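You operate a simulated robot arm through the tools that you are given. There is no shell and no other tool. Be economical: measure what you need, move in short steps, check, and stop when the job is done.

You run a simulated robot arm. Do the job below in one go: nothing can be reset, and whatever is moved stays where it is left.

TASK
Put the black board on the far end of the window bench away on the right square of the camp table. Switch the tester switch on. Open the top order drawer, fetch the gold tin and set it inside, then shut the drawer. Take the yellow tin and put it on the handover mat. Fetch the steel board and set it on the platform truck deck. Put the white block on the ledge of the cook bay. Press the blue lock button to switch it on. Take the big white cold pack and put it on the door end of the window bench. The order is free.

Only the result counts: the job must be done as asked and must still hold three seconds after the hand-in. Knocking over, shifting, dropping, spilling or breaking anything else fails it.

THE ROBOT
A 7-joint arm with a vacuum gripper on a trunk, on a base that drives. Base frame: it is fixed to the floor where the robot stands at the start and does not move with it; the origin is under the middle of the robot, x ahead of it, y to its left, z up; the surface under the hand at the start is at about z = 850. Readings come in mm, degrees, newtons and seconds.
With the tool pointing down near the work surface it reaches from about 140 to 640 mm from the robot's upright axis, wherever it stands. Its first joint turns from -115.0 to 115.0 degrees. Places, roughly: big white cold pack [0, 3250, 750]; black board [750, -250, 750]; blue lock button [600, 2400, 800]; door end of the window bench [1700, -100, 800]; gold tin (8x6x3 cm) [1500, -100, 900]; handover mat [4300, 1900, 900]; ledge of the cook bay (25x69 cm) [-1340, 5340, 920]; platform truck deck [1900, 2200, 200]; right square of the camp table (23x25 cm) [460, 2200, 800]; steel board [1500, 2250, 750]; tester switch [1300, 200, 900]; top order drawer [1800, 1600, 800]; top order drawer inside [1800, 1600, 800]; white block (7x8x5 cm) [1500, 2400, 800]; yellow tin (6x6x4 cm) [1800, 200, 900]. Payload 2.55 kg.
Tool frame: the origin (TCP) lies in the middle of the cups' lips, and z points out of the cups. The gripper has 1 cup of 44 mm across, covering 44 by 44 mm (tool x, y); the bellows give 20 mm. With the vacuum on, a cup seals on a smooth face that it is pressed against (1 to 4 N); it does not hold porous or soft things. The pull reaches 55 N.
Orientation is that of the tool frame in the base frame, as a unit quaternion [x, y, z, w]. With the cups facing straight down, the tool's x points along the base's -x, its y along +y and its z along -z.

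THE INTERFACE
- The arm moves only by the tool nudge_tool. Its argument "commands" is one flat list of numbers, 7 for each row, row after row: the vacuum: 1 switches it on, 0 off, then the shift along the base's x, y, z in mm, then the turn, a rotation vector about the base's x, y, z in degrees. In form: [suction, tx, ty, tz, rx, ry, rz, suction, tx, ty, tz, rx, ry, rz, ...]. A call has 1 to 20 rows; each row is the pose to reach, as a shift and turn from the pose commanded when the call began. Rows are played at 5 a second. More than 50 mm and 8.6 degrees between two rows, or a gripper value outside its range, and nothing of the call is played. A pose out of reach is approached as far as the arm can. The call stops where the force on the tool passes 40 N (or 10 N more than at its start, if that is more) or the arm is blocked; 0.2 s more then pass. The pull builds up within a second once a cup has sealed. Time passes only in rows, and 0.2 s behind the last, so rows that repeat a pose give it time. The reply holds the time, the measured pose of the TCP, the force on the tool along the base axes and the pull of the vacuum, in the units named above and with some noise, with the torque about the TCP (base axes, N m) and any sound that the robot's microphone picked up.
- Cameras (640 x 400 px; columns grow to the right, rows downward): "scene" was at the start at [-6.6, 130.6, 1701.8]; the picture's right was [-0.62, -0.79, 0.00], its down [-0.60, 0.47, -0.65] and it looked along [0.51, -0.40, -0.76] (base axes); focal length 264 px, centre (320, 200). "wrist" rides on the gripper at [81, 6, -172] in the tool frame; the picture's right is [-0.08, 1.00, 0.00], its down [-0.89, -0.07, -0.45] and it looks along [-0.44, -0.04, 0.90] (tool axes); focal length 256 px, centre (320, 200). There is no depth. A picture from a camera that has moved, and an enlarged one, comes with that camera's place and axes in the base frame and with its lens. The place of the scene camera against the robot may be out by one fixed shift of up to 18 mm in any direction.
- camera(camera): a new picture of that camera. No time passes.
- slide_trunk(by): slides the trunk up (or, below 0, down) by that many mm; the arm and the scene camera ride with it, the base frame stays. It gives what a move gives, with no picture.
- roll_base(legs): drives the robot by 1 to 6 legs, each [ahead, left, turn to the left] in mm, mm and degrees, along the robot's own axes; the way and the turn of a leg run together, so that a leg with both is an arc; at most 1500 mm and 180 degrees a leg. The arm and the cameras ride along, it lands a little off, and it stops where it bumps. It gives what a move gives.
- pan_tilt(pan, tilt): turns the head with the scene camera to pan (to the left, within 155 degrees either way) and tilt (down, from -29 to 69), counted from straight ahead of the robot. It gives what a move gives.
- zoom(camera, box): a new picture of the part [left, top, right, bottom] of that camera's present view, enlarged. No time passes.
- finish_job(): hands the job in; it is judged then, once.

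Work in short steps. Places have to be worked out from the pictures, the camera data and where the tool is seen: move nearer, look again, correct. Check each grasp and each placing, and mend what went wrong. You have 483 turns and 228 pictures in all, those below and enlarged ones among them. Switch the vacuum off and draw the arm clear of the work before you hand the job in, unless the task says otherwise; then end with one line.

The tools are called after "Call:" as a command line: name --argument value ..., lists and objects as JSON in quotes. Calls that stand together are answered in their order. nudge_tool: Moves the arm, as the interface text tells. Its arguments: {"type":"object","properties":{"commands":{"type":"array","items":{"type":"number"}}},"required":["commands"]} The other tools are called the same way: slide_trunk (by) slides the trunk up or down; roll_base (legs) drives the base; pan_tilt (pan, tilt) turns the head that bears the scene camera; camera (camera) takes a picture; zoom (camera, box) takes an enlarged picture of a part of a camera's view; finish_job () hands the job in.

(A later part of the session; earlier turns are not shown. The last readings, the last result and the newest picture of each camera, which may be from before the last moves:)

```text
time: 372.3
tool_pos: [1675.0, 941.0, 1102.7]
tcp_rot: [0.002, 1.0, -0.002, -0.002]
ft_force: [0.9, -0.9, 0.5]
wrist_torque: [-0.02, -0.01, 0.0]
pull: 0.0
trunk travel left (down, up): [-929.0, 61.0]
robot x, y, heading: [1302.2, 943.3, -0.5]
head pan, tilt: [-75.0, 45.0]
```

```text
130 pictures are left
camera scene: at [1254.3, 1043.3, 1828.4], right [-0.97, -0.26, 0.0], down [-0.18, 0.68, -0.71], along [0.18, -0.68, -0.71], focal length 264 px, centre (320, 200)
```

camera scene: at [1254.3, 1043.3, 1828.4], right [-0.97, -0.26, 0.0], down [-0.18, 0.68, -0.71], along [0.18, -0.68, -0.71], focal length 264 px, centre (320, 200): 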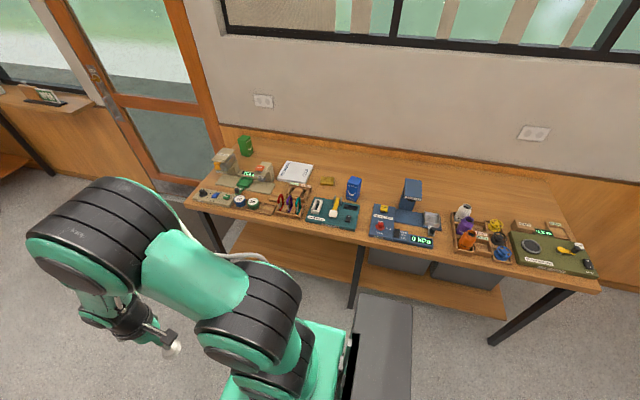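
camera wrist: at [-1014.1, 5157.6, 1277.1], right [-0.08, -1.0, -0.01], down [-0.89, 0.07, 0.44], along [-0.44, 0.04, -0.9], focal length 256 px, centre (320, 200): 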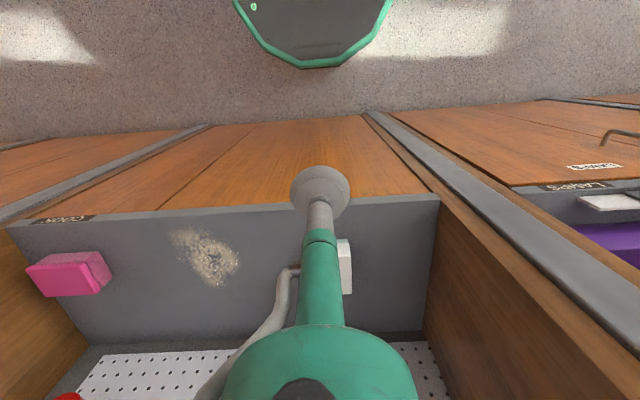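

Call:
zoom --camera "scene" --box '[290, 170, 450, 255]'

Call:
zoom --camera "scene" --box '[295, 190, 375, 235]'

Call:
zoom --camera "scene" --box '[360, 190, 450, 250]'

```text
4.00 times, centred on (370, 212) of scene
camera zoom: at [1254.3, 1043.3, 1828.4], right [-0.97, -0.26, 0.0], down [-0.18, 0.68, -0.71], along [0.18, -0.68, -0.71], focal length 1056 px, centre (120, 150)
```

zoom: 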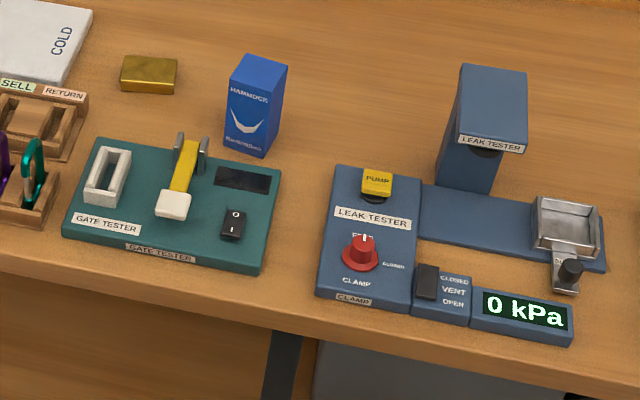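

```text
8.00 times, centred on (335, 212) of scene
camera zoom: at [1254.3, 1043.3, 1828.4], right [-0.97, -0.26, 0.0], down [-0.18, 0.68, -0.71], along [0.18, -0.68, -0.71], focal length 2111 px, centre (200, 100)
```

zoom: 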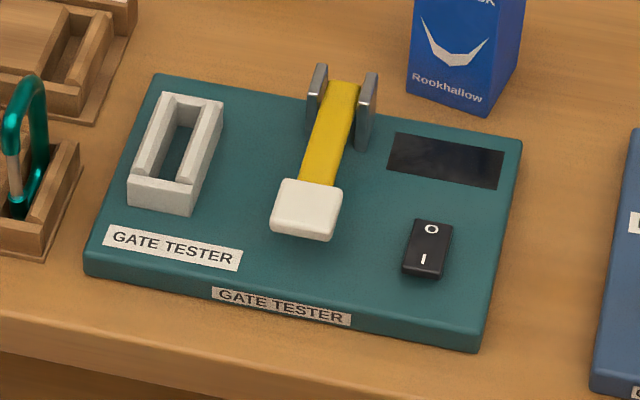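

```text
6.67 times, centred on (405, 220) of scene
camera zoom: at [1254.3, 1043.3, 1828.4], right [-0.97, -0.26, 0.0], down [-0.18, 0.68, -0.71], along [0.18, -0.68, -0.71], focal length 1759 px, centre (-247, 67)
```

zoom: 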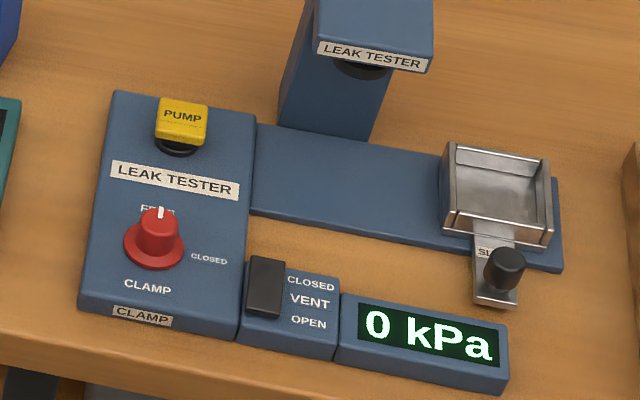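

The tester switch is the O/I rocker on the GATE TESTER at ≈(1333,220), off now. Face the bench there.

Call:
roll_base --legs '[[0, 0, -89.5], [330, 30, 0]]'

Call:
camera --camera "wrist"

```text
time: 378.3
tool_pos: [1327.4, 237.8, 1103.0]
tcp_rot: [0.708, 0.706, -0.001, -0.004]
ft_force: [-0.6, -1.0, -0.5]
wrist_torque: [0.03, -0.06, -0.01]
pull: 0.1
trunk travel left (down, up): [-929.0, 61.0]
robot x, y, heading: [1329.0, 613.1, -90.3]
head pan, tilt: [-75.0, 45.0]
```

```text
126 pictures are left
camera wrist: at [1333.0, 318.5, 1276.5], right [1.0, -0.08, -0.01], down [-0.07, -0.89, 0.44], along [-0.04, -0.44, -0.9], focal length 256 px, centre (320, 200)
```

wrist: 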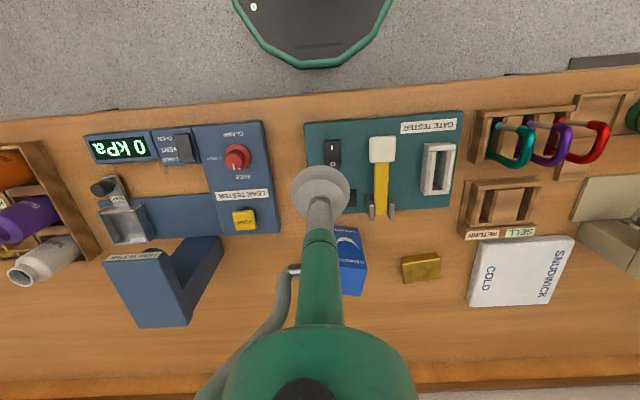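

Rocker ≈ (1343,207), its "I" end toward the front (y≈222). Lower to just above with the cup centred near y≈233.

Call:
nudge_tool --commands '[0, 5, -2, -45, 0, 0, 0, 0, 10, -4, -90, 0, 0, 0, 0, 15, -5, -135, 0, 0, 0, 0, 15, -5, -175, 0, 0, 0, 0, 15, -5, -175, 0, 0, 0]'

Call:
camera --camera "wrist"

Call:
zoom --camera "wrist" --box '[240, 110, 400, 230]'

```text
time: 379.5
tool_pos: [1342.1, 234.7, 927.9]
tcp_rot: [0.708, 0.706, -0.001, -0.003]
ft_force: [0.3, -0.4, -0.2]
wrist_torque: [-0.02, 0.0, 0.07]
pull: 0.1
trunk travel left (down, up): [-929.0, 61.0]
robot x, y, heading: [1329.2, 611.6, -90.2]
head pan, tilt: [-75.0, 45.0]
```

```text
125 pictures are left
camera wrist: at [1347.6, 314.7, 1101.1], right [1.0, -0.08, -0.01], down [-0.07, -0.89, 0.44], along [-0.04, -0.44, -0.9], focal length 256 px, centre (320, 200)
```

wrist: 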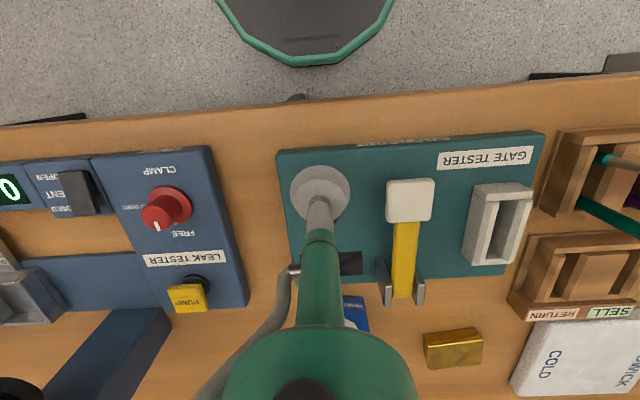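

```text
3.33 times, centred on (320, 170) of wrist
camera zoom: at [1347.6, 314.7, 1101.1], right [1.0, -0.08, -0.01], down [-0.07, -0.89, 0.44], along [-0.04, -0.44, -0.9], focal length 853 px, centre (320, 300)
```

zoom: 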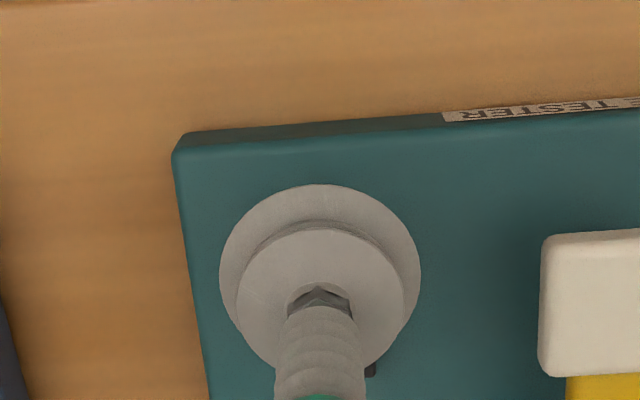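

Press down in steps.

Call:
nudge_tool --commands '[0, 0, -2, -15, 0, 0, 0, 0, 0, -2, -25, 0, 0, 0, 0, 0, -2, -32, 0, 0, 0, 0, 0, -2, -36, 0, 0, 0]'

```text
time: 380.5
tool_pos: [1342.1, 232.1, 892.5]
tcp_rot: [0.708, 0.706, 0.0, -0.003]
ft_force: [0.0, 0.0, -1.1]
wrist_torque: [0.04, -0.01, 0.0]
pull: 0.2
trunk travel left (down, up): [-929.0, 61.0]
robot x, y, heading: [1330.1, 610.8, -90.3]
head pan, tilt: [-75.0, 45.0]
```

Call:
nudge_tool --commands '[0, 0, 0, -4, 0, 0, 0, 0, 0, 0, -7, 0, 0, 0, 0, 0, 0, -10, 0, 0, 0, 0, 0, 0, -12, 0, 0, 0]'

```text
time: 381.5
tool_pos: [1341.4, 232.6, 880.8]
tcp_rot: [0.707, 0.708, -0.001, -0.003]
ft_force: [-0.1, -0.1, 1.0]
wrist_torque: [-0.06, -0.03, 0.01]
pull: 0.0
trunk travel left (down, up): [-929.0, 61.0]
robot x, y, heading: [1326.2, 611.2, -90.3]
head pan, tilt: [-75.0, 45.0]
```

Call:
nudge_tool --commands '[0, 0, 0, -3, 0, 0, 0, 0, 0, 0, -6, 0, 0, 0, 0, 0, 0, -9, 0, 0, 0]'

Call:
camera --camera "wrist"

```text
time: 382.3
tool_pos: [1341.8, 233.2, 871.8]
tcp_rot: [0.709, 0.705, -0.001, -0.002]
ft_force: [-0.2, 1.3, 3.7]
wrist_torque: [-0.08, -0.04, 0.0]
pull: 0.1
trunk travel left (down, up): [-929.0, 61.0]
robot x, y, heading: [1334.2, 614.2, -90.4]
head pan, tilt: [-75.0, 45.0]
```

```text
123 pictures are left
camera wrist: at [1347.7, 311.6, 1044.6], right [1.0, -0.08, -0.01], down [-0.07, -0.89, 0.44], along [-0.04, -0.44, -0.9], focal length 256 px, centre (320, 200)
```

wrist: 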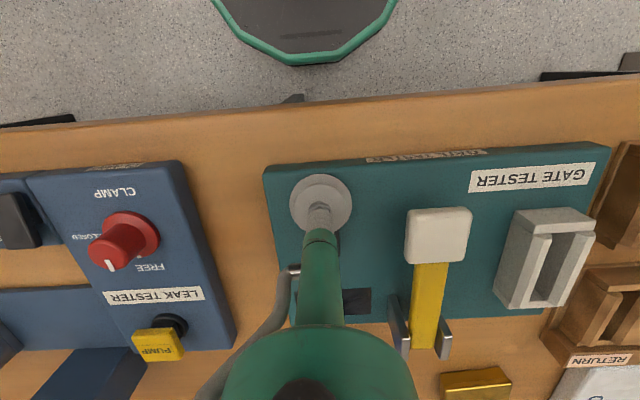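

Contact is at the cup's edge on the rocker (torque arm ≈ −22 mm). Push further.

Call:
nudge_tool --commands '[0, 0, 0, -3, 0, 0, 0, 0, 0, 0, -6, 0, 0, 0, 0, 0, 0, -9, 0, 0, 0, 0, 0, 0, -9, 0, 0, 0]'

```text
time: 383.3
tool_pos: [1341.8, 231.4, 862.8]
tcp_rot: [0.709, 0.705, -0.001, -0.004]
ft_force: [-0.1, -0.1, 5.6]
wrist_torque: [-0.16, -0.02, 0.03]
pull: 0.2
trunk travel left (down, up): [-929.0, 61.0]
robot x, y, heading: [1327.2, 617.1, -90.3]
head pan, tilt: [-75.0, 45.0]
```

No click yet. Back up and sideways to get an unobstructed look at the rocker.

Call:
nudge_tool --commands '[0, 0, 0, 30, 0, 0, 0, 0, 0, 0, 75, 0, 0, 0, 0, -40, 20, 90, 0, 0, 0, 0, -60, 40, 90, 0, 0, 0]'

Call:
zoom --camera "wrist" --box '[280, 140, 480, 280]'

```text
time: 384.3
tool_pos: [1282.3, 271.6, 950.7]
tcp_rot: [0.708, 0.707, -0.001, -0.003]
ft_force: [-0.3, 0.1, 0.1]
wrist_torque: [-0.03, 0.05, 0.01]
pull: 0.0
trunk travel left (down, up): [-929.0, 61.0]
robot x, y, heading: [1330.5, 610.6, -90.1]
head pan, tilt: [-75.0, 45.0]
```

```text
2.86 times, centred on (380, 210) of wrist
camera zoom: at [1288.1, 351.7, 1125.3], right [1.0, -0.08, -0.01], down [-0.07, -0.89, 0.44], along [-0.04, -0.44, -0.9], focal length 731 px, centre (149, 171)
```

zoom: 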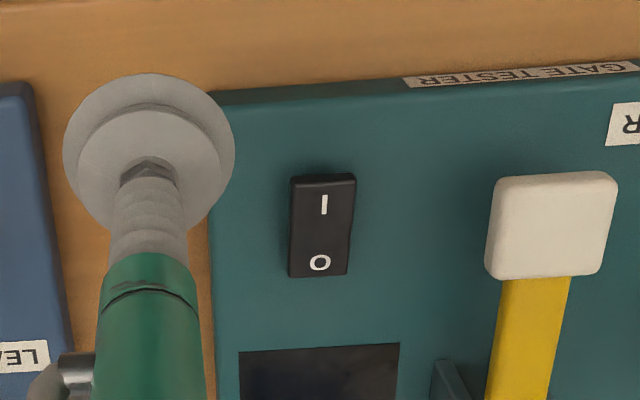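

Rocker spans y 181–226, x≈1342. Only the cup's rim bears on it, so I'll centre the cup at y≈241 so that the rim pushes the "I" end at y≈219, and press harder.

Call:
nudge_tool --commands '[0, 30, -15, -10, 0, 0, 0, 0, 60, -31, -30, 0, 0, 0, 0, 60, -31, -60, 0, 0, 0, 0, 60, -31, -72, 0, 0, 0, 0, 60, -31, -78, 0, 0, 0, 0, 60, -31, -82, 0, 0, 0, 0, 60, -31, -86, 0, 0, 0]'

```text
time: 385.9
tool_pos: [1341.4, 240.7, 866.1]
tcp_rot: [0.707, 0.707, 0.0, -0.003]
ft_force: [0.0, -0.3, 3.8]
wrist_torque: [-0.09, 0.02, -0.03]
pull: 0.1
trunk travel left (down, up): [-929.0, 61.0]
robot x, y, heading: [1330.4, 615.0, -89.9]
head pan, tilt: [-75.0, 45.0]
```

Call:
nudge_tool --commands '[0, 0, 0, -4, 0, 0, 0, 0, 0, 0, -7, 0, 0, 0, 0, 0, 0, -10, 0, 0, 0, 0, 0, 0, -10, 0, 0, 0]'

Call:
camera --camera "wrist"

```text
time: 386.9
tool_pos: [1342.3, 240.3, 857.3]
tcp_rot: [0.708, 0.706, -0.001, -0.002]
ft_force: [0.3, 3.0, 19.3]
wrist_torque: [-0.5, -0.02, -0.01]
pull: 0.0
trunk travel left (down, up): [-929.0, 61.0]
robot x, y, heading: [1329.8, 614.7, -90.0]
head pan, tilt: [-75.0, 45.0]
```

```text
121 pictures are left
camera wrist: at [1347.8, 321.1, 1030.3], right [1.0, -0.08, -0.01], down [-0.07, -0.89, 0.44], along [-0.04, -0.44, -0.9], focal length 256 px, centre (320, 200)
```

wrist: 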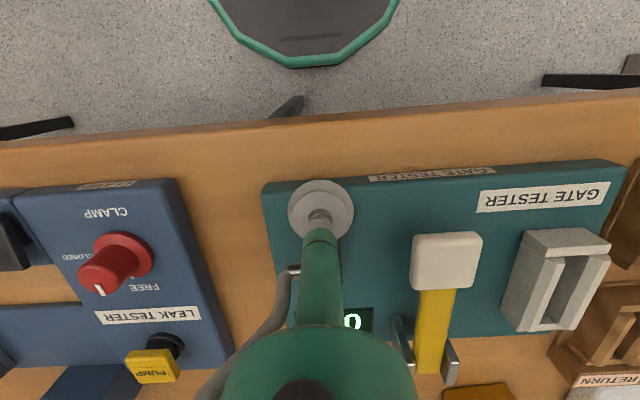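

The display lit up ("0") — the switch is on. Lift straight up and verify.

Call:
nudge_tool --commands '[0, 0, 0, 15, 0, 0, 0, 0, 0, 0, 50, 0, 0, 0, 0, 0, 0, 90, 0, 0, 0, 0, 0, 0, 130, 0, 0, 0, 0, -20, 20, 170, 0, 0, 0]'

Call:
zoom --camera "wrist" --box '[240, 100, 480, 260]'

```text
time: 388.1
tool_pos: [1321.6, 263.9, 1025.8]
tcp_rot: [0.708, 0.706, 0.0, -0.002]
ft_force: [-0.2, -0.1, -0.4]
wrist_torque: [-0.05, -0.03, 0.0]
pull: 0.2
trunk travel left (down, up): [-929.0, 61.0]
robot x, y, heading: [1329.7, 615.9, -89.9]
head pan, tilt: [-75.0, 45.0]
```

```text
2.50 times, centred on (360, 180) of wrist
camera zoom: at [1327.4, 343.7, 1200.2], right [1.0, -0.08, 0.0], down [-0.07, -0.89, 0.44], along [-0.04, -0.44, -0.9], focal length 640 px, centre (220, 250)
```

zoom: 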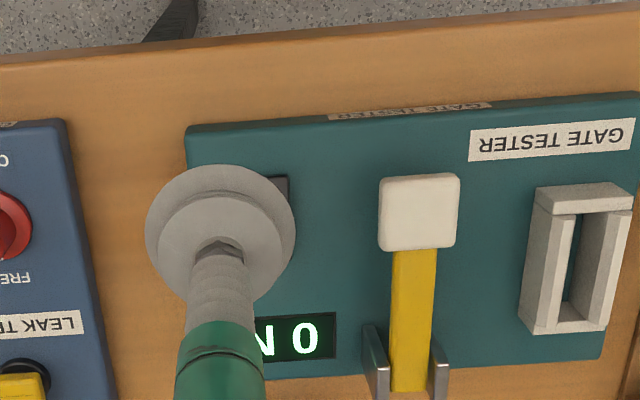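

Tester is on (shows 0 N). Now the drawer: back off, turn round to face the drawer cabinet and look at it.

Call:
nudge_tool --commands '[0, 0, -10, 40, 0, 0, 0, 0, 0, -20, 80, 0, 0, 0]'

Call:
roll_base --legs '[[-290, 0, 0], [0, 0, 90], [460, 0, 0], [0, 0, 90]]'

Call:
pan_tilt --pan 0 --tilt 40

Call:
camera --camera "scene"

Call:
camera --camera "wrist"

```text
time: 388.7
tool_pos: [1321.9, 241.2, 1106.3]
tcp_rot: [0.708, 0.707, 0.0, -0.004]
ft_force: [0.0, 1.3, -0.2]
wrist_torque: [-0.02, -0.04, 0.0]
pull: 0.0
trunk travel left (down, up): [-929.0, 61.0]
robot x, y, heading: [1327.7, 612.7, -90.0]
head pan, tilt: [-75.0, 45.0]
```

```text
time: 400.7
tool_pos: [1801.5, 1277.8, 1105.8]
tcp_rot: [-0.702, 0.713, -0.003, 0.001]
ft_force: [0.0, 0.6, -0.3]
wrist_torque: [0.0, -0.02, 0.01]
pull: 0.0
trunk travel left (down, up): [-929.0, 61.0]
robot x, y, heading: [1790.0, 905.0, 89.0]
head pan, tilt: [-75.0, 45.0]
```

```text
time: 402.2
tool_pos: [1801.8, 1276.9, 1105.4]
tcp_rot: [-0.701, 0.713, -0.003, 0.0]
ft_force: [0.2, 0.8, 0.0]
wrist_torque: [0.01, -0.01, 0.0]
pull: 0.0
trunk travel left (down, up): [-929.0, 61.0]
robot x, y, heading: [1790.3, 900.9, 89.1]
head pan, tilt: [0.0, 40.0]
```

```text
119 pictures are left
camera scene: at [1605.6, 932.8, 1835.7], right [1.0, -0.02, 0.0], down [-0.01, -0.64, -0.77], along [0.01, 0.77, -0.64], focal length 264 px, centre (320, 200)
```

scene: 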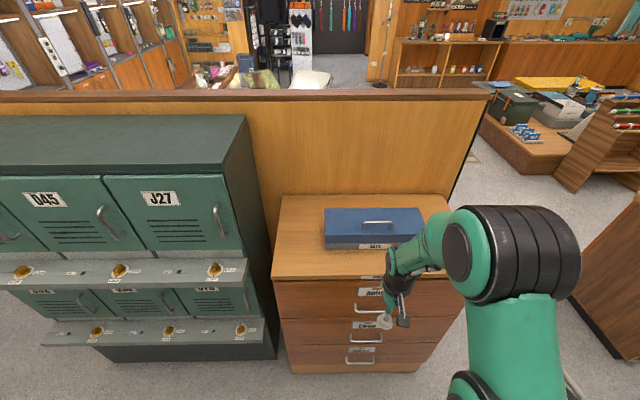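

```text
118 pictures are left
camera wrist: at [1792.1, 1196.8, 1279.5], right [-1.0, 0.1, -0.01], down [0.08, 0.89, 0.44], along [0.05, 0.44, -0.9], focal length 256 px, centre (320, 200)
```

wrist: 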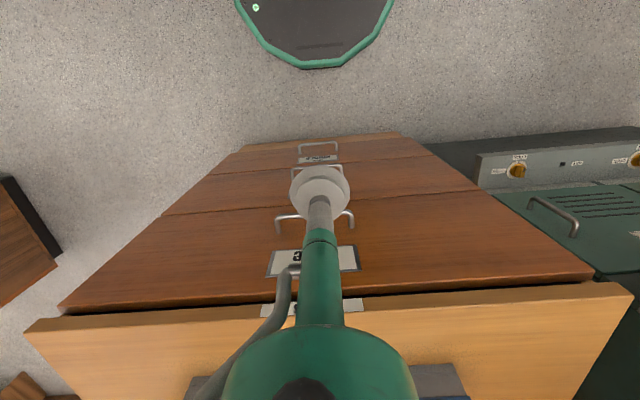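

Call:
zoom --camera "scene" --box '[260, 190, 460, 390]'

```text
2.00 times, centred on (360, 290) of scene
camera zoom: at [1605.6, 932.8, 1835.7], right [1.0, -0.02, 0.0], down [-0.01, -0.64, -0.77], along [0.01, 0.77, -0.64], focal length 528 px, centre (240, 20)
```

zoom: 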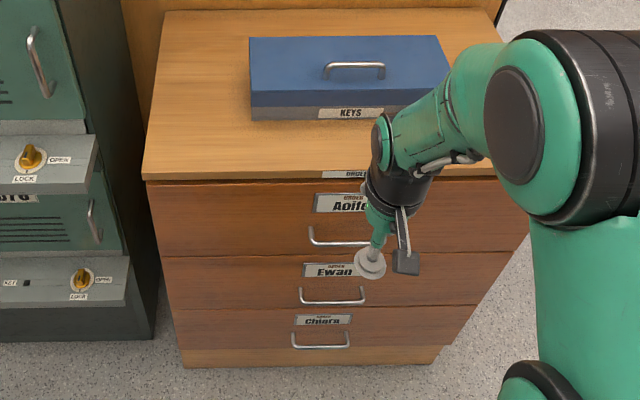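

Top drawer is "Aoife" (handle centred at x≈1800). I'll pull it by suction on its face with the tool horizontal, driving the base back. First back off a bit and rotate the tool to point forward.

Call:
roll_base --legs '[[-130, 0, 0.9]]'

Call:
nudge_tool --commands '[0, 0, 20, -10, 8.18, 0, 0, 0, 0, 40, -20, 16.36, 0, 0, 0, 0, 60, -30, 24.54, 0, 0, 0, 0, 80, -40, 32.7, 0, 0, 0, 0, 100, -50, 40.9, 0, 0, 0, 0, 120, -60, 49.1, 0, 0, 0, 0, 140, -70, 57.3, 0, 0, 0, 0, 160, -80, 65.4, 0, 0, 0, 0, 180, -90, 73.6, 0, 0, 0, 0, 200, -100, 81.8, 0, 0, 0, 0, 220, -110, 90, 0, 0, 0, 0, 220, -110, 90, 0, 0, 0]'

Call:
camera --camera "wrist"

Call:
camera --camera "scene"

```text
time: 403.5
tool_pos: [1796.5, 1146.8, 1105.9]
tcp_rot: [0.707, -0.707, 0.003, 0.0]
ft_force: [0.9, 0.0, 0.1]
wrist_torque: [0.02, 0.03, 0.04]
pull: 0.0
trunk travel left (down, up): [-929.0, 61.0]
robot x, y, heading: [1790.9, 776.1, 90.0]
head pan, tilt: [0.0, 40.0]
```

```text
refused: commands must hold 7 numbers for each row
```

```text
116 pictures are left
camera wrist: at [1786.3, 1068.1, 1279.4], right [-1.0, 0.08, -0.01], down [0.07, 0.89, 0.44], along [0.04, 0.44, -0.9], focal length 256 px, centre (320, 200)
```

wrist: 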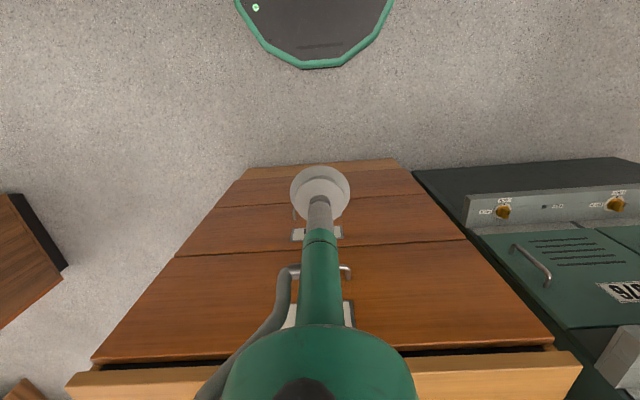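

```text
115 pictures are left
camera scene: at [1604.0, 801.4, 1835.7], right [1.0, 0.0, 0.0], down [0.0, -0.64, -0.77], along [0.0, 0.77, -0.64], focal length 264 px, centre (320, 200)
```

scene: 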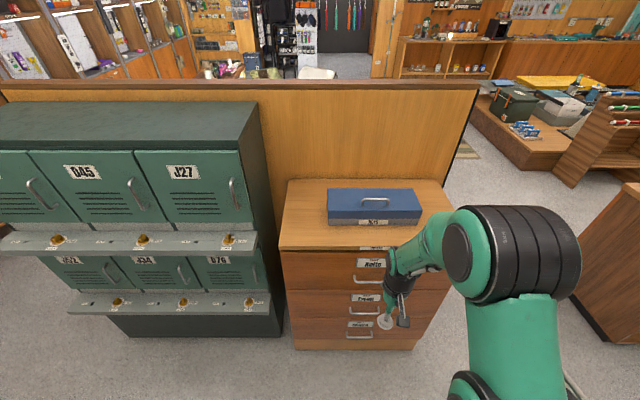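

Triangulating: drawer face at y≈1496, z≈703–990, handle z≈797, label ≈ 865. Cup target: (1797, 1496, 940), above the label. Rotate the tool to horizontal while extending.

Call:
nudge_tool --commands '[0, 0, 20, -15, 8.18, 0, 0, 0, 0, 40, -30, 16.36, 0, 0, 0, 0, 60, -45, 24.54, 0, 0, 0, 0, 80, -60, 32.7, 0, 0, 0, 0, 100, -75, 40.9, 0, 0, 0, 0, 120, -90, 49.1, 0, 0, 0, 0, 140, -105, 57.3, 0, 0, 0, 0, 160, -120, 65.4, 0, 0, 0, 0, 180, -135, 73.6, 0, 0, 0, 0, 200, -150, 81.8, 0, 0, 0, 0, 215, -165, 90, 0, 0, 0, 0, 215, -165, 90, 0, 0]'

Call:
camera --camera "wrist"

Call:
camera --camera "scene"

```text
time: 406.1
tool_pos: [1794.8, 1362.3, 940.2]
tcp_rot: [-0.499, 0.501, 0.499, 0.501]
ft_force: [0.6, -0.3, 0.5]
wrist_torque: [-0.03, 0.01, 0.0]
pull: 0.1
trunk travel left (down, up): [-929.0, 61.0]
robot x, y, heading: [1786.2, 773.9, 90.0]
head pan, tilt: [0.0, 40.0]
```

```text
114 pictures are left
camera wrist: at [1786.5, 1189.8, 861.8], right [-1.0, 0.01, 0.08], down [0.07, -0.44, 0.89], along [0.04, 0.9, 0.44], focal length 256 px, centre (320, 200)
```

wrist: 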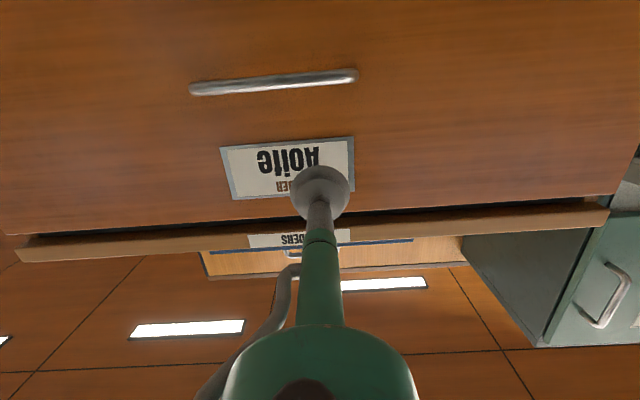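

```text
113 pictures are left
camera scene: at [1604.0, 800.4, 1835.7], right [1.0, 0.0, 0.0], down [0.0, -0.64, -0.77], along [0.0, 0.77, -0.64], focal length 264 px, centre (320, 200)
```

scene: 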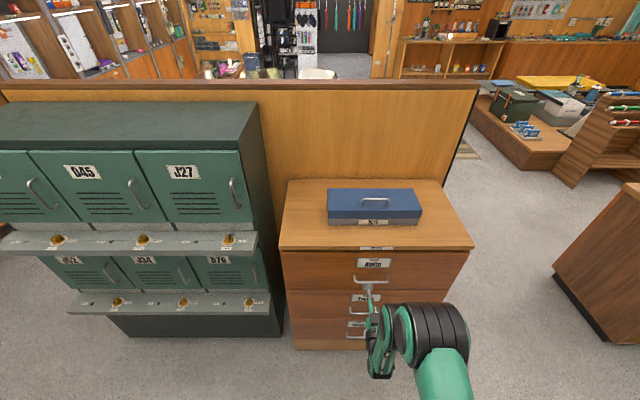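

Refined: face y≈1475, z≈731–1015, label z 925–995, handle bar (y≈1435, z≈866), centre x≈1837. I'll use the clean face area below the handle: (1837, z 795).

Call:
nudge_tool --commands '[0, 12, 0, -40, 0, 0, 0, 0, 24, 0, -80, 0, 0, 0, 0, 36, 0, -120, 0, 0, 0, 0, 42, 0, -145, 0, 0, 0, 0, 42, 0, -145, 0, 0, 0]'

Call:
camera --camera "wrist"

```text
time: 407.0
tool_pos: [1826.1, 1401.5, 853.7]
tcp_rot: [0.506, -0.495, -0.505, -0.494]
ft_force: [-0.2, -0.5, 0.3]
wrist_torque: [0.0, 0.04, 0.0]
pull: 0.1
trunk travel left (down, up): [-929.0, 61.0]
robot x, y, heading: [1784.7, 775.5, 90.0]
head pan, tilt: [0.0, 40.0]
stopped in row 4: the arm was blocked; the commanded pose is now the measured one
```

```text
112 pictures are left
camera wrist: at [1821.8, 1228.4, 774.4], right [-1.0, -0.02, 0.08], down [0.08, -0.44, 0.89], along [0.01, 0.9, 0.44], focal length 256 px, centre (320, 200)
```

wrist: 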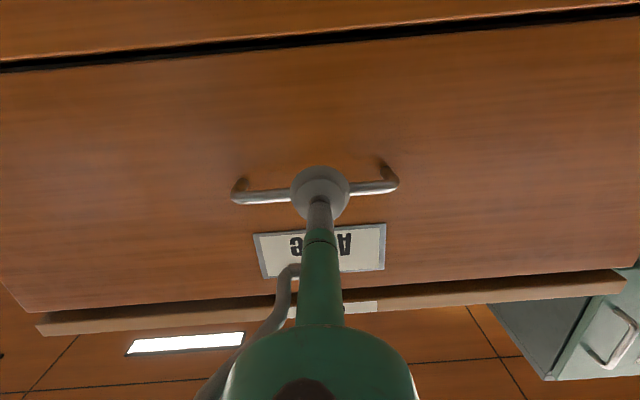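

The arm was blocked by its own geometry. Return to the earlier pose and lower the trunk instead.

Call:
nudge_tool --commands '[0, 0, -20, 20, 0, 0, 0, 0, 0, -40, 50, 0, 0, 0, 0, 0, -40, 86, 0, 0, 0, 0, 0, -40, 86, 0, 0, 0]'

Call:
slide_trunk --by -145

Call:
camera --camera "wrist"

```text
time: 408.0
tool_pos: [1824.7, 1359.8, 939.6]
tcp_rot: [-0.506, 0.494, 0.506, 0.494]
ft_force: [0.0, -0.5, 0.6]
wrist_torque: [0.01, 0.02, -0.06]
pull: 0.1
trunk travel left (down, up): [-929.0, 61.0]
robot x, y, heading: [1787.7, 775.1, 89.9]
head pan, tilt: [0.0, 40.0]
```

```text
time: 409.7
tool_pos: [1824.0, 1358.8, 793.7]
tcp_rot: [0.507, -0.495, -0.506, -0.493]
ft_force: [0.5, 0.4, -0.6]
wrist_torque: [0.01, -0.01, 0.03]
pull: 0.1
trunk travel left (down, up): [-784.0, 206.0]
robot x, y, heading: [1789.0, 775.6, 89.9]
head pan, tilt: [0.0, 40.0]
```

```text
111 pictures are left
camera wrist: at [1820.5, 1186.7, 714.1], right [-1.0, -0.02, 0.08], down [0.08, -0.44, 0.89], along [0.01, 0.9, 0.44], focal length 256 px, centre (320, 200)
```

wrist: 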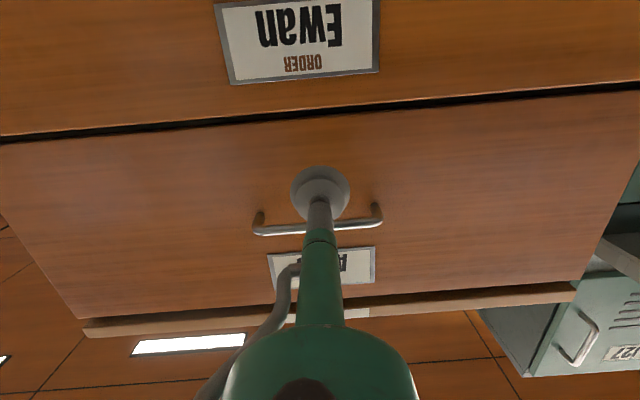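

Cup lines up with clean face below the handle (face spans z≈756–1015). Correct yaw slightly and roll ahead 85 mm.

Call:
nudge_tool --commands '[0, 2, 0, 6, 0, 0, -1.5, 0, 2, 0, 6, 0, 0, -1.5]'

Call:
roll_base --legs '[[80, 0, 0]]'

Call:
camera --camera "wrist"

```text
time: 410.3
tool_pos: [1825.8, 1359.4, 800.7]
tcp_rot: [-0.5, 0.5, 0.5, 0.5]
ft_force: [1.2, 0.1, 0.8]
wrist_torque: [0.06, 0.0, -0.05]
pull: 0.0
trunk travel left (down, up): [-784.0, 206.0]
robot x, y, heading: [1790.9, 772.4, 90.1]
head pan, tilt: [0.0, 40.0]
```

```text
time: 411.4
tool_pos: [1825.2, 1440.6, 798.2]
tcp_rot: [-0.501, 0.501, 0.499, 0.499]
ft_force: [0.4, 0.1, 0.1]
wrist_torque: [0.01, 0.01, 0.03]
pull: 0.0
trunk travel left (down, up): [-784.0, 206.0]
robot x, y, heading: [1789.5, 852.4, 89.9]
head pan, tilt: [0.0, 40.0]
```

```text
110 pictures are left
camera wrist: at [1817.9, 1267.2, 719.6], right [-1.0, 0.0, 0.08], down [0.07, -0.44, 0.89], along [0.04, 0.9, 0.44], focal length 256 px, centre (320, 200)
```

wrist: 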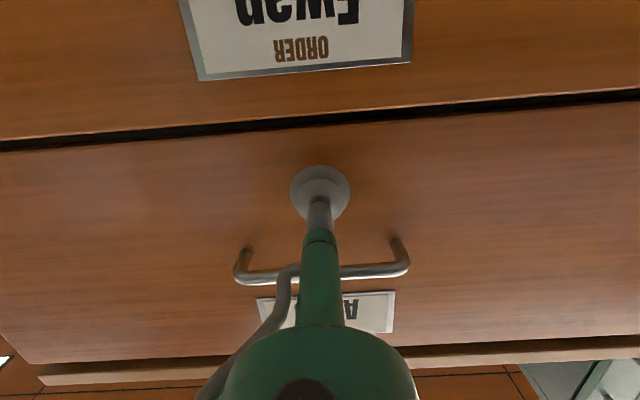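

Advance with suction on in small steps until it seals.

Call:
nudge_tool --commands '[1, 0, 8, 0, 0, 0, 0, 1, 0, 16, 0, 0, 0, 0, 1, 0, 22, 0, 0, 0, 0, 1, 0, 27, 0, 0, 0, 0, 1, 0, 31, 0, 0, 0, 0]'

```text
time: 412.6
tool_pos: [1826.5, 1464.0, 802.2]
tcp_rot: [-0.499, 0.5, 0.5, 0.501]
ft_force: [2.9, -30.0, 17.9]
wrist_torque: [-0.21, -0.66, 0.14]
pull: 54.8
trunk travel left (down, up): [-784.0, 206.0]
robot x, y, heading: [1786.9, 854.5, 90.2]
head pan, tilt: [0.0, 40.0]
```

Sealed on the drawer face (54.8 N). Ease off and roll back 60 mm to test the pull.

Call:
nudge_tool --commands '[1, 0, -5, 0, 0, 0, 0, 1, 0, -7, 0, 0, 0, 0]'

Call:
roll_base --legs '[[-60, 0, 0]]'

Call:
camera --camera "scene"

```text
time: 413.2
tool_pos: [1826.0, 1464.7, 802.0]
tcp_rot: [-0.498, 0.5, 0.501, 0.501]
ft_force: [1.7, -1.4, 7.2]
wrist_torque: [-0.2, 0.05, 0.03]
pull: 55.5
trunk travel left (down, up): [-784.0, 206.0]
robot x, y, heading: [1789.9, 853.6, 90.2]
head pan, tilt: [0.0, 40.0]
```

```text
time: 414.2
tool_pos: [1826.1, 1403.4, 802.0]
tcp_rot: [-0.499, 0.5, 0.501, 0.501]
ft_force: [5.2, -0.3, 12.6]
wrist_torque: [-0.08, -0.07, 0.1]
pull: 55.6
trunk travel left (down, up): [-784.0, 206.0]
robot x, y, heading: [1788.0, 793.5, 90.0]
head pan, tilt: [0.0, 40.0]
```

```text
109 pictures are left
camera scene: at [1604.8, 818.2, 1690.9], right [1.0, 0.0, 0.0], down [0.0, -0.64, -0.77], along [0.0, 0.77, -0.64], focal length 264 px, centre (320, 200)
```

scene: 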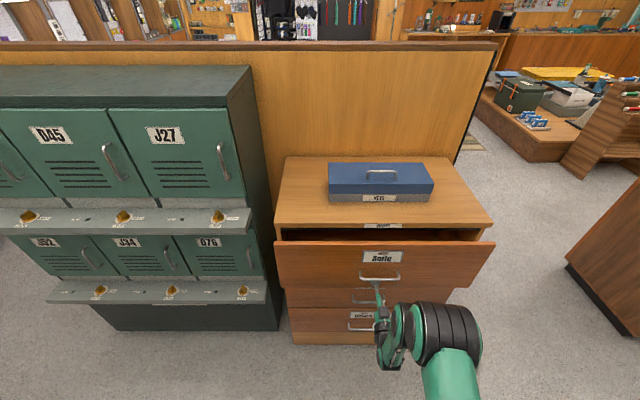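

The drawer follows. Pull out another 150 mm.

Call:
roll_base --legs '[[-150, 0, 0]]'

Call:
camera --camera "scene"

```text
time: 415.6
tool_pos: [1825.5, 1253.8, 801.8]
tcp_rot: [-0.498, 0.5, 0.5, 0.502]
ft_force: [2.8, 1.5, 6.3]
wrist_torque: [-0.14, -0.11, 0.07]
pull: 54.6
trunk travel left (down, up): [-784.0, 206.0]
robot x, y, heading: [1787.7, 643.0, 90.1]
head pan, tilt: [0.0, 40.0]
```

```text
108 pictures are left
camera scene: at [1604.6, 669.0, 1690.8], right [1.0, 0.0, 0.0], down [0.0, -0.64, -0.77], along [0.0, 0.77, -0.64], focal length 264 px, centre (320, 200)
```

scene: 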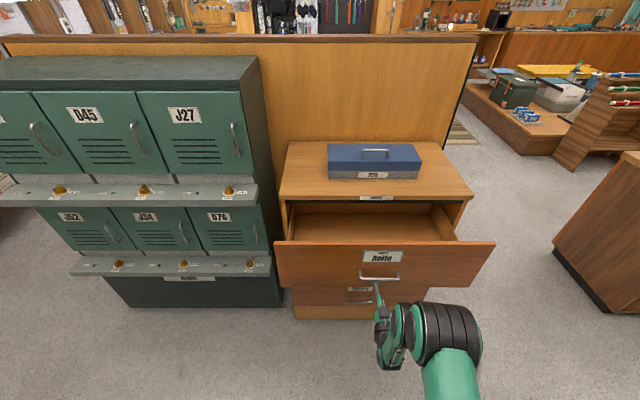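

Drawer is open ~210 mm. Release the vacuum, back away, then raise the trunk.

Call:
nudge_tool --commands '[0, 0, 0, 0, 0, 0, 0, 0, 0, 0, 0, 0, 0, 0, 0, 0, 0, 0, 0, 0, 0, 0, 0, -10, 0, 0, 0, 0, 0, 0, -35, 0, 0, 0, 0, 0, 0, -60, 0, 0, 0, 0]'

Call:
roll_base --legs '[[-18, 0, 0]]'

Call:
slide_trunk --by 145

Call:
nudge_tool --commands '[0, 0, -15, 15, -8.18, 0, 0, 0, 0, -30, 30, -16.36, 0, 0, 0, 0, -45, 45, -24.54, 0, 0, 0, 0, -60, 60, -32.7, 0, 0, 0, 0, -75, 75, -40.9, 0, 0, 0, 0, -95, 90, -49.1, 0, 0, 0, 0, -115, 105, -57.3, 0, 0, 0, 0, -130, 120, -65.4, 0, 0, 0, 0, -145, 135, -73.6, 0, 0, 0, 0, -155, 150, -81.8, 0, 0, 0, 0, -160, 160, -90, 0, 0]'

Call:
camera --camera "scene"

```text
time: 416.9
tool_pos: [1825.7, 1194.7, 801.9]
tcp_rot: [-0.499, 0.499, 0.501, 0.501]
ft_force: [-0.1, 0.6, 0.5]
wrist_torque: [-0.04, 0.02, 0.02]
pull: 0.1
trunk travel left (down, up): [-784.0, 206.0]
robot x, y, heading: [1784.0, 641.6, 89.9]
head pan, tilt: [0.0, 40.0]
```

```text
time: 417.7
tool_pos: [1825.5, 1175.4, 801.6]
tcp_rot: [-0.5, 0.499, 0.501, 0.501]
ft_force: [0.0, -0.4, -1.3]
wrist_torque: [-0.01, -0.03, -0.01]
pull: 0.1
trunk travel left (down, up): [-784.0, 206.0]
robot x, y, heading: [1791.2, 628.2, 90.0]
head pan, tilt: [0.0, 40.0]
```

```text
time: 419.4
tool_pos: [1826.0, 1177.2, 945.2]
tcp_rot: [-0.499, 0.5, 0.5, 0.501]
ft_force: [-0.7, -0.5, -0.1]
wrist_torque: [0.0, -0.02, 0.0]
pull: 0.0
trunk travel left (down, up): [-929.0, 61.0]
robot x, y, heading: [1786.1, 625.6, 90.0]
head pan, tilt: [0.0, 40.0]
```

```text
time: 421.8
tool_pos: [1856.0, 1028.8, 1091.6]
tcp_rot: [-0.701, 0.709, 0.007, 0.081]
ft_force: [-0.1, -0.4, -0.3]
wrist_torque: [-0.01, -0.04, -0.01]
pull: 0.0
out of reach, approached as far as the arm can: row 10, 11
trunk travel left (down, up): [-929.0, 61.0]
robot x, y, heading: [1788.0, 627.0, 90.0]
head pan, tilt: [0.0, 40.0]
```

```text
107 pictures are left
camera scene: at [1604.4, 654.7, 1835.7], right [1.0, 0.0, 0.0], down [0.0, -0.64, -0.77], along [0.0, 0.77, -0.64], focal length 264 px, centre (320, 200)
```

scene: 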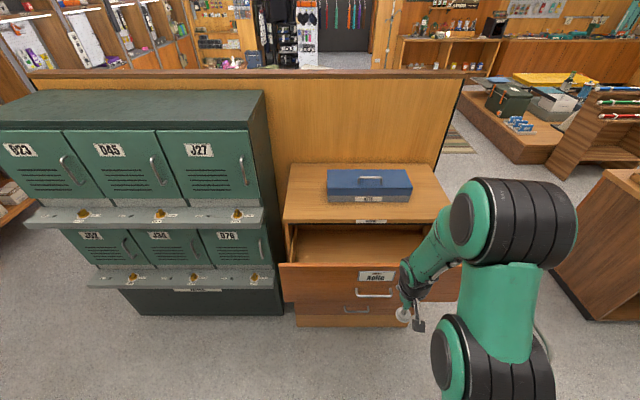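

Lower slightly so the arm can complete the rotation to straight down.

Call:
nudge_tool --commands '[0, -10, 5, -20, 0, 0, 0, 0, -20, 10, -40, 0, 0, 0, 0, -20, 10, -40, 0, 0, 0]'

```text
time: 422.6
tool_pos: [1806.1, 1026.9, 1066.3]
tcp_rot: [0.707, -0.707, 0.0, -0.001]
ft_force: [0.3, -0.1, 0.1]
wrist_torque: [0.0, -0.06, 0.06]
pull: 0.1
trunk travel left (down, up): [-929.0, 61.0]
robot x, y, heading: [1786.2, 629.1, 89.7]
head pan, tilt: [0.0, 40.0]
```

Move ahead a little, turn to face the bench, and go to the gold tin at x≈1517.

Call:
roll_base --legs '[[130, 0, 0], [0, 0, 180], [0, -268, 0], [150, 0, 0]]'

Call:
camera --camera "wrist"

```text
time: 433.8
tool_pos: [1501.4, 204.2, 1065.9]
tcp_rot: [0.707, 0.708, -0.001, 0.0]
ft_force: [-0.6, 0.1, 0.2]
wrist_torque: [0.04, 0.02, -0.01]
pull: 0.1
trunk travel left (down, up): [-929.0, 61.0]
robot x, y, heading: [1521.5, 607.2, -89.7]
head pan, tilt: [0.0, 40.0]
```

```text
106 pictures are left
camera wrist: at [1506.4, 285.6, 1238.9], right [1.0, -0.08, 0.0], down [-0.07, -0.89, 0.45], along [-0.04, -0.45, -0.89], focal length 256 px, centre (320, 200)
```

wrist: 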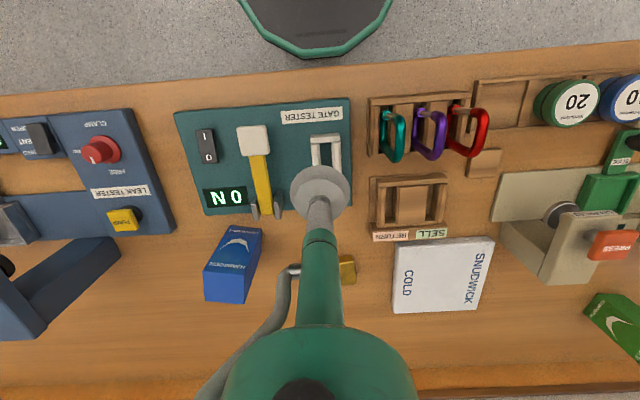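

Roll 32 mm ahead and extend over the tin.

Call:
roll_base --legs '[[32, 0, -0.3]]'

Call:
nudge_tool --commands '[0, 5, -45, -5, 0, 0, 0, 0, 10, -90, -15, 0, 0, 0, 0, 14, -130, -30, 0, 0, 0, 0, 18, -170, -55, 0, 0, 0, 0, 18, -200, -90, 0, 0, 0, 0, 18, -212, -125, 0, 0, 0]'

Call:
camera --camera "wrist"

```text
time: 434.6
tool_pos: [1499.6, 174.5, 1066.7]
tcp_rot: [0.709, 0.705, -0.002, 0.0]
ft_force: [0.4, 0.5, -0.3]
wrist_torque: [0.0, -0.02, 0.0]
pull: 0.0
trunk travel left (down, up): [-929.0, 61.0]
robot x, y, heading: [1517.4, 573.9, -90.1]
head pan, tilt: [0.0, 40.0]
```

```text
time: 436.0
tool_pos: [1517.4, -38.5, 939.3]
tcp_rot: [0.709, 0.705, -0.001, 0.0]
ft_force: [0.0, 0.5, 0.3]
wrist_torque: [0.02, -0.01, 0.0]
pull: 0.0
trunk travel left (down, up): [-929.0, 61.0]
robot x, y, heading: [1520.3, 571.4, -90.3]
head pan, tilt: [0.0, 40.0]
```

```text
105 pictures are left
camera wrist: at [1522.6, 41.9, 1113.2], right [1.0, -0.08, 0.0], down [-0.07, -0.89, 0.45], along [-0.04, -0.45, -0.89], focal length 256 px, centre (320, 200)
```

wrist: 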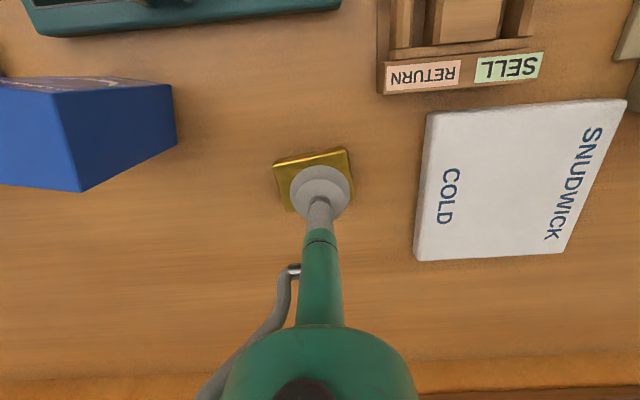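

Call:
zoom --camera "wrist" --box '[250, 130, 390, 230]'

```text
4.00 times, centred on (320, 180) of wrist
camera zoom: at [1522.6, 41.9, 1113.2], right [1.0, -0.08, 0.0], down [-0.07, -0.89, 0.45], along [-0.04, -0.45, -0.89], focal length 1024 px, centre (320, 280)
```

zoom: 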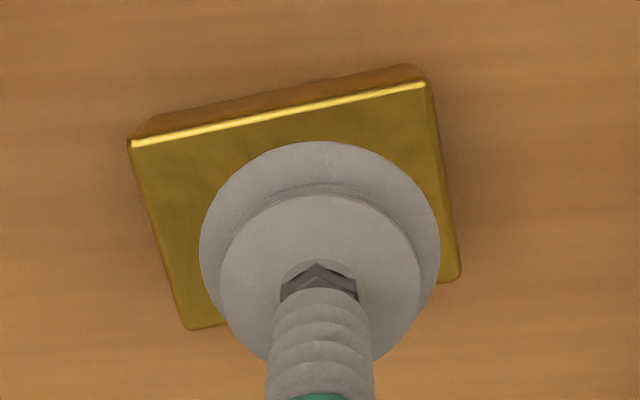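

Tin's centre ≈ (1509,−52). Shift and descend with suction.

Call:
nudge_tool --commands '[0, -4, -7, -20, 0, 0, 0, 1, -8, -13, -35, 0, 0, 0, 1, -8, -13, -45, 0, 0, 0, 1, -8, -13, -51, 0, 0, 0, 1, -8, -13, -55, 0, 0, 0]'

```text
time: 437.2
tool_pos: [1509.8, -51.2, 885.7]
tcp_rot: [0.709, 0.705, -0.001, 0.0]
ft_force: [-0.5, -0.3, -0.3]
wrist_torque: [0.01, 0.02, -0.03]
pull: 0.0
trunk travel left (down, up): [-929.0, 61.0]
robot x, y, heading: [1519.3, 574.6, -90.2]
head pan, tilt: [0.0, 40.0]
```

Call:
nudge_tool --commands '[1, 0, 0, -2, 0, 0, 0, 1, 0, 0, -4, 0, 0, 0, 1, 0, 0, -6, 0, 0, 0, 1, 0, 0, -6, 0, 0, 0]'

```text
time: 438.2
tool_pos: [1508.7, -52.0, 879.9]
tcp_rot: [0.71, 0.704, -0.002, 0.0]
ft_force: [0.5, 0.1, 0.2]
wrist_torque: [-0.03, -0.02, 0.02]
pull: 54.8
trunk travel left (down, up): [-929.0, 61.0]
robot x, y, heading: [1515.6, 576.1, -90.2]
head pan, tilt: [0.0, 40.0]
```

Sealed. Lift and retract.

Call:
nudge_tool --commands '[1, 0, 0, 8, 0, 0, 0, 1, 0, 0, 40, 0, 0, 0, 1, 0, 10, 85, 0, 0, 0, 1, 0, 40, 120, 0, 0, 0, 1, 0, 80, 145, 0, 0, 0, 1, 0, 125, 165, 0, 0, 0, 1, 0, 170, 180, 0, 0, 0, 1, 0, 215, 190, 0, 0, 0, 1, 0, 230, 195, 0, 0, 0]'

Call:
roll_base --legs '[[-185, 0, 0], [0, 310, 0], [0, 0, 180]]'

Call:
camera --camera "scene"

Call:
camera --camera "wrist"

```text
time: 440.2
tool_pos: [1507.8, 179.7, 1075.1]
tcp_rot: [0.709, 0.705, -0.001, 0.0]
ft_force: [-0.2, 0.4, -0.8]
wrist_torque: [-0.03, -0.03, -0.01]
pull: 54.7
trunk travel left (down, up): [-929.0, 61.0]
robot x, y, heading: [1517.7, 574.1, -90.0]
head pan, tilt: [0.0, 40.0]
```

```text
time: 450.7
tool_pos: [1845.3, 1151.7, 1074.3]
tcp_rot: [-0.698, 0.716, -0.001, 0.002]
ft_force: [-0.2, -0.6, -0.7]
wrist_torque: [0.05, 0.01, 0.06]
pull: 55.0
trunk travel left (down, up): [-929.0, 61.0]
robot x, y, heading: [1826.9, 758.0, 88.8]
head pan, tilt: [0.0, 40.0]
```

```text
103 pictures are left
camera scene: at [1644.1, 787.0, 1835.7], right [1.0, -0.02, 0.0], down [-0.02, -0.64, -0.77], along [0.02, 0.77, -0.64], focal length 264 px, centre (320, 200)
```

scene: 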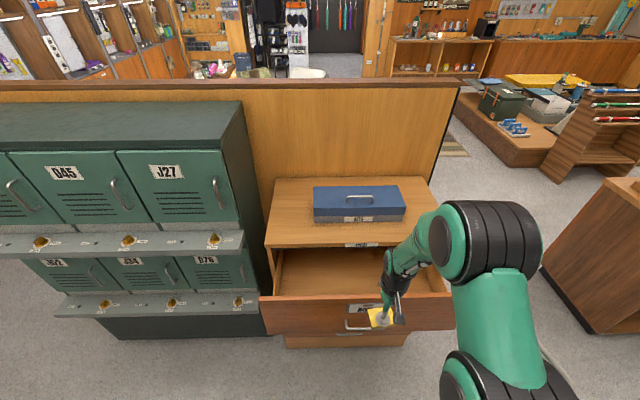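

```text
102 pictures are left
camera wrist: at [1835.7, 1071.1, 1247.9], right [-0.99, 0.1, 0.0], down [0.09, 0.89, 0.45], along [0.05, 0.45, -0.89], focal length 256 px, centre (320, 200)
```

wrist: 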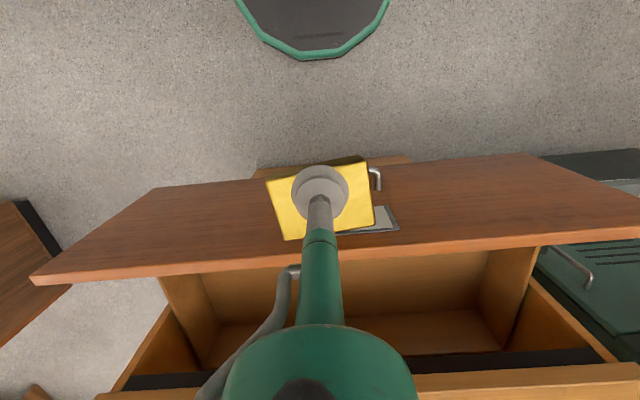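

Inside of the drawer is x≈1630–2030, y≈1270–1460. I'll roll 60 mm ahead and yaw the tool 90° so that the camera bracket doesn't hit the drawer front.

Call:
roll_base --legs '[[60, 0, 1.2]]'

Call:
nudge_tool --commands '[1, 0, 0, 0, 0, 0, 8.2, 1, 0, 0, 0, 0, 0, 16.4, 1, 0, 0, 0, 0, 0, 24.6, 1, 0, 0, 0, 0, 0, 32.8, 1, 0, 0, 0, 0, 0, 41, 1, 0, 0, 0, 0, 0, 49.2, 1, 0, 0, 0, 0, 0, 57.4, 1, 0, 0, 0, 0, 0, 65.6, 1, 0, 0, 0, 0, 0, 73.8, 1, 0, 0, 0, 0, 0, 82, 1, 0, 0, 0, 0, 0, 90]'

Call:
camera --camera "wrist"

```text
time: 451.7
tool_pos: [1838.1, 1211.5, 1074.0]
tcp_rot: [-0.706, 0.708, 0.0, 0.001]
ft_force: [0.4, -0.3, -0.9]
wrist_torque: [-0.01, 0.01, 0.06]
pull: 55.0
trunk travel left (down, up): [-929.0, 61.0]
robot x, y, heading: [1825.6, 811.9, 89.8]
head pan, tilt: [0.0, 40.0]
```

```text
time: 454.1
tool_pos: [1838.7, 1210.5, 1074.8]
tcp_rot: [1.0, 0.0, -0.001, -0.001]
ft_force: [0.7, 0.8, -1.0]
wrist_torque: [-0.02, 0.11, 0.01]
pull: 55.1
trunk travel left (down, up): [-929.0, 61.0]
robot x, y, heading: [1828.0, 812.1, 90.0]
head pan, tilt: [0.0, 40.0]
```

```text
101 pictures are left
camera wrist: at [1917.6, 1204.7, 1248.1], right [-0.08, -1.0, 0.0], down [-0.89, 0.07, 0.45], along [-0.45, 0.04, -0.89], focal length 256 px, centre (320, 200)
```

wrist: 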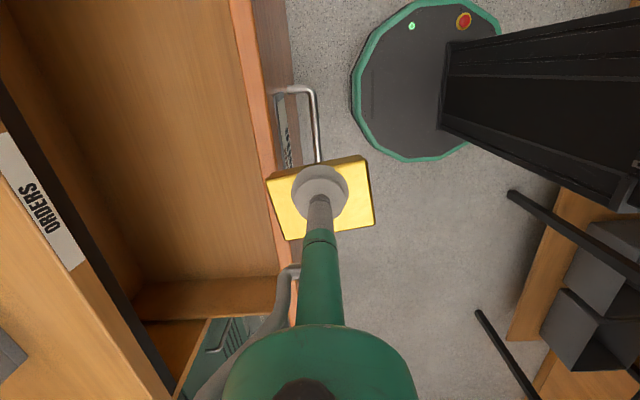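

Clear view: opening y≈1275–1440. Move to y≈1352 at this height, then descend.

Call:
nudge_tool --commands '[1, 0, 45, 0, 0, 0, 0, 1, 0, 90, 0, 0, 0, 0, 1, 0, 125, 0, 0, 0, 0, 1, 0, 142, -10, 0, 0, 0, 1, 0, 142, -50, 0, 0, 0, 1, 0, 142, -90, 0, 0, 0, 1, 0, 142, -120, 0, 0, 0]'

Call:
camera --camera "wrist"

Call:
camera --camera "scene"

```text
time: 455.7
tool_pos: [1838.0, 1354.4, 955.5]
tcp_rot: [1.0, -0.002, -0.001, -0.001]
ft_force: [0.4, 0.4, -0.4]
wrist_torque: [-0.03, 0.08, 0.03]
pull: 55.2
trunk travel left (down, up): [-929.0, 61.0]
robot x, y, heading: [1830.2, 815.1, 90.0]
head pan, tilt: [0.0, 40.0]
```

```text
100 pictures are left
camera wrist: at [1917.1, 1347.2, 1128.4], right [-0.08, -1.0, 0.0], down [-0.89, 0.07, 0.45], along [-0.45, 0.04, -0.89], focal length 256 px, centre (320, 200)
```

wrist: 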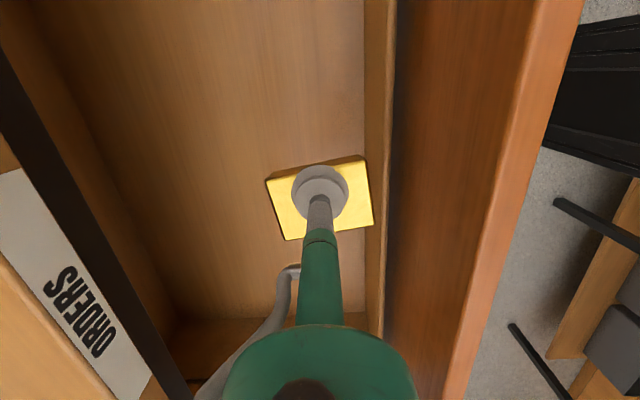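

```text
99 pictures are left
camera scene: at [1644.5, 843.1, 1835.7], right [1.0, 0.0, 0.0], down [0.0, -0.64, -0.77], along [0.0, 0.77, -0.64], focal length 264 px, centre (320, 200)
```

scene: 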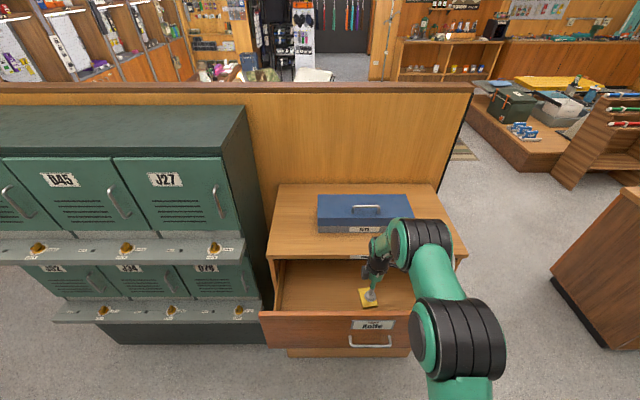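

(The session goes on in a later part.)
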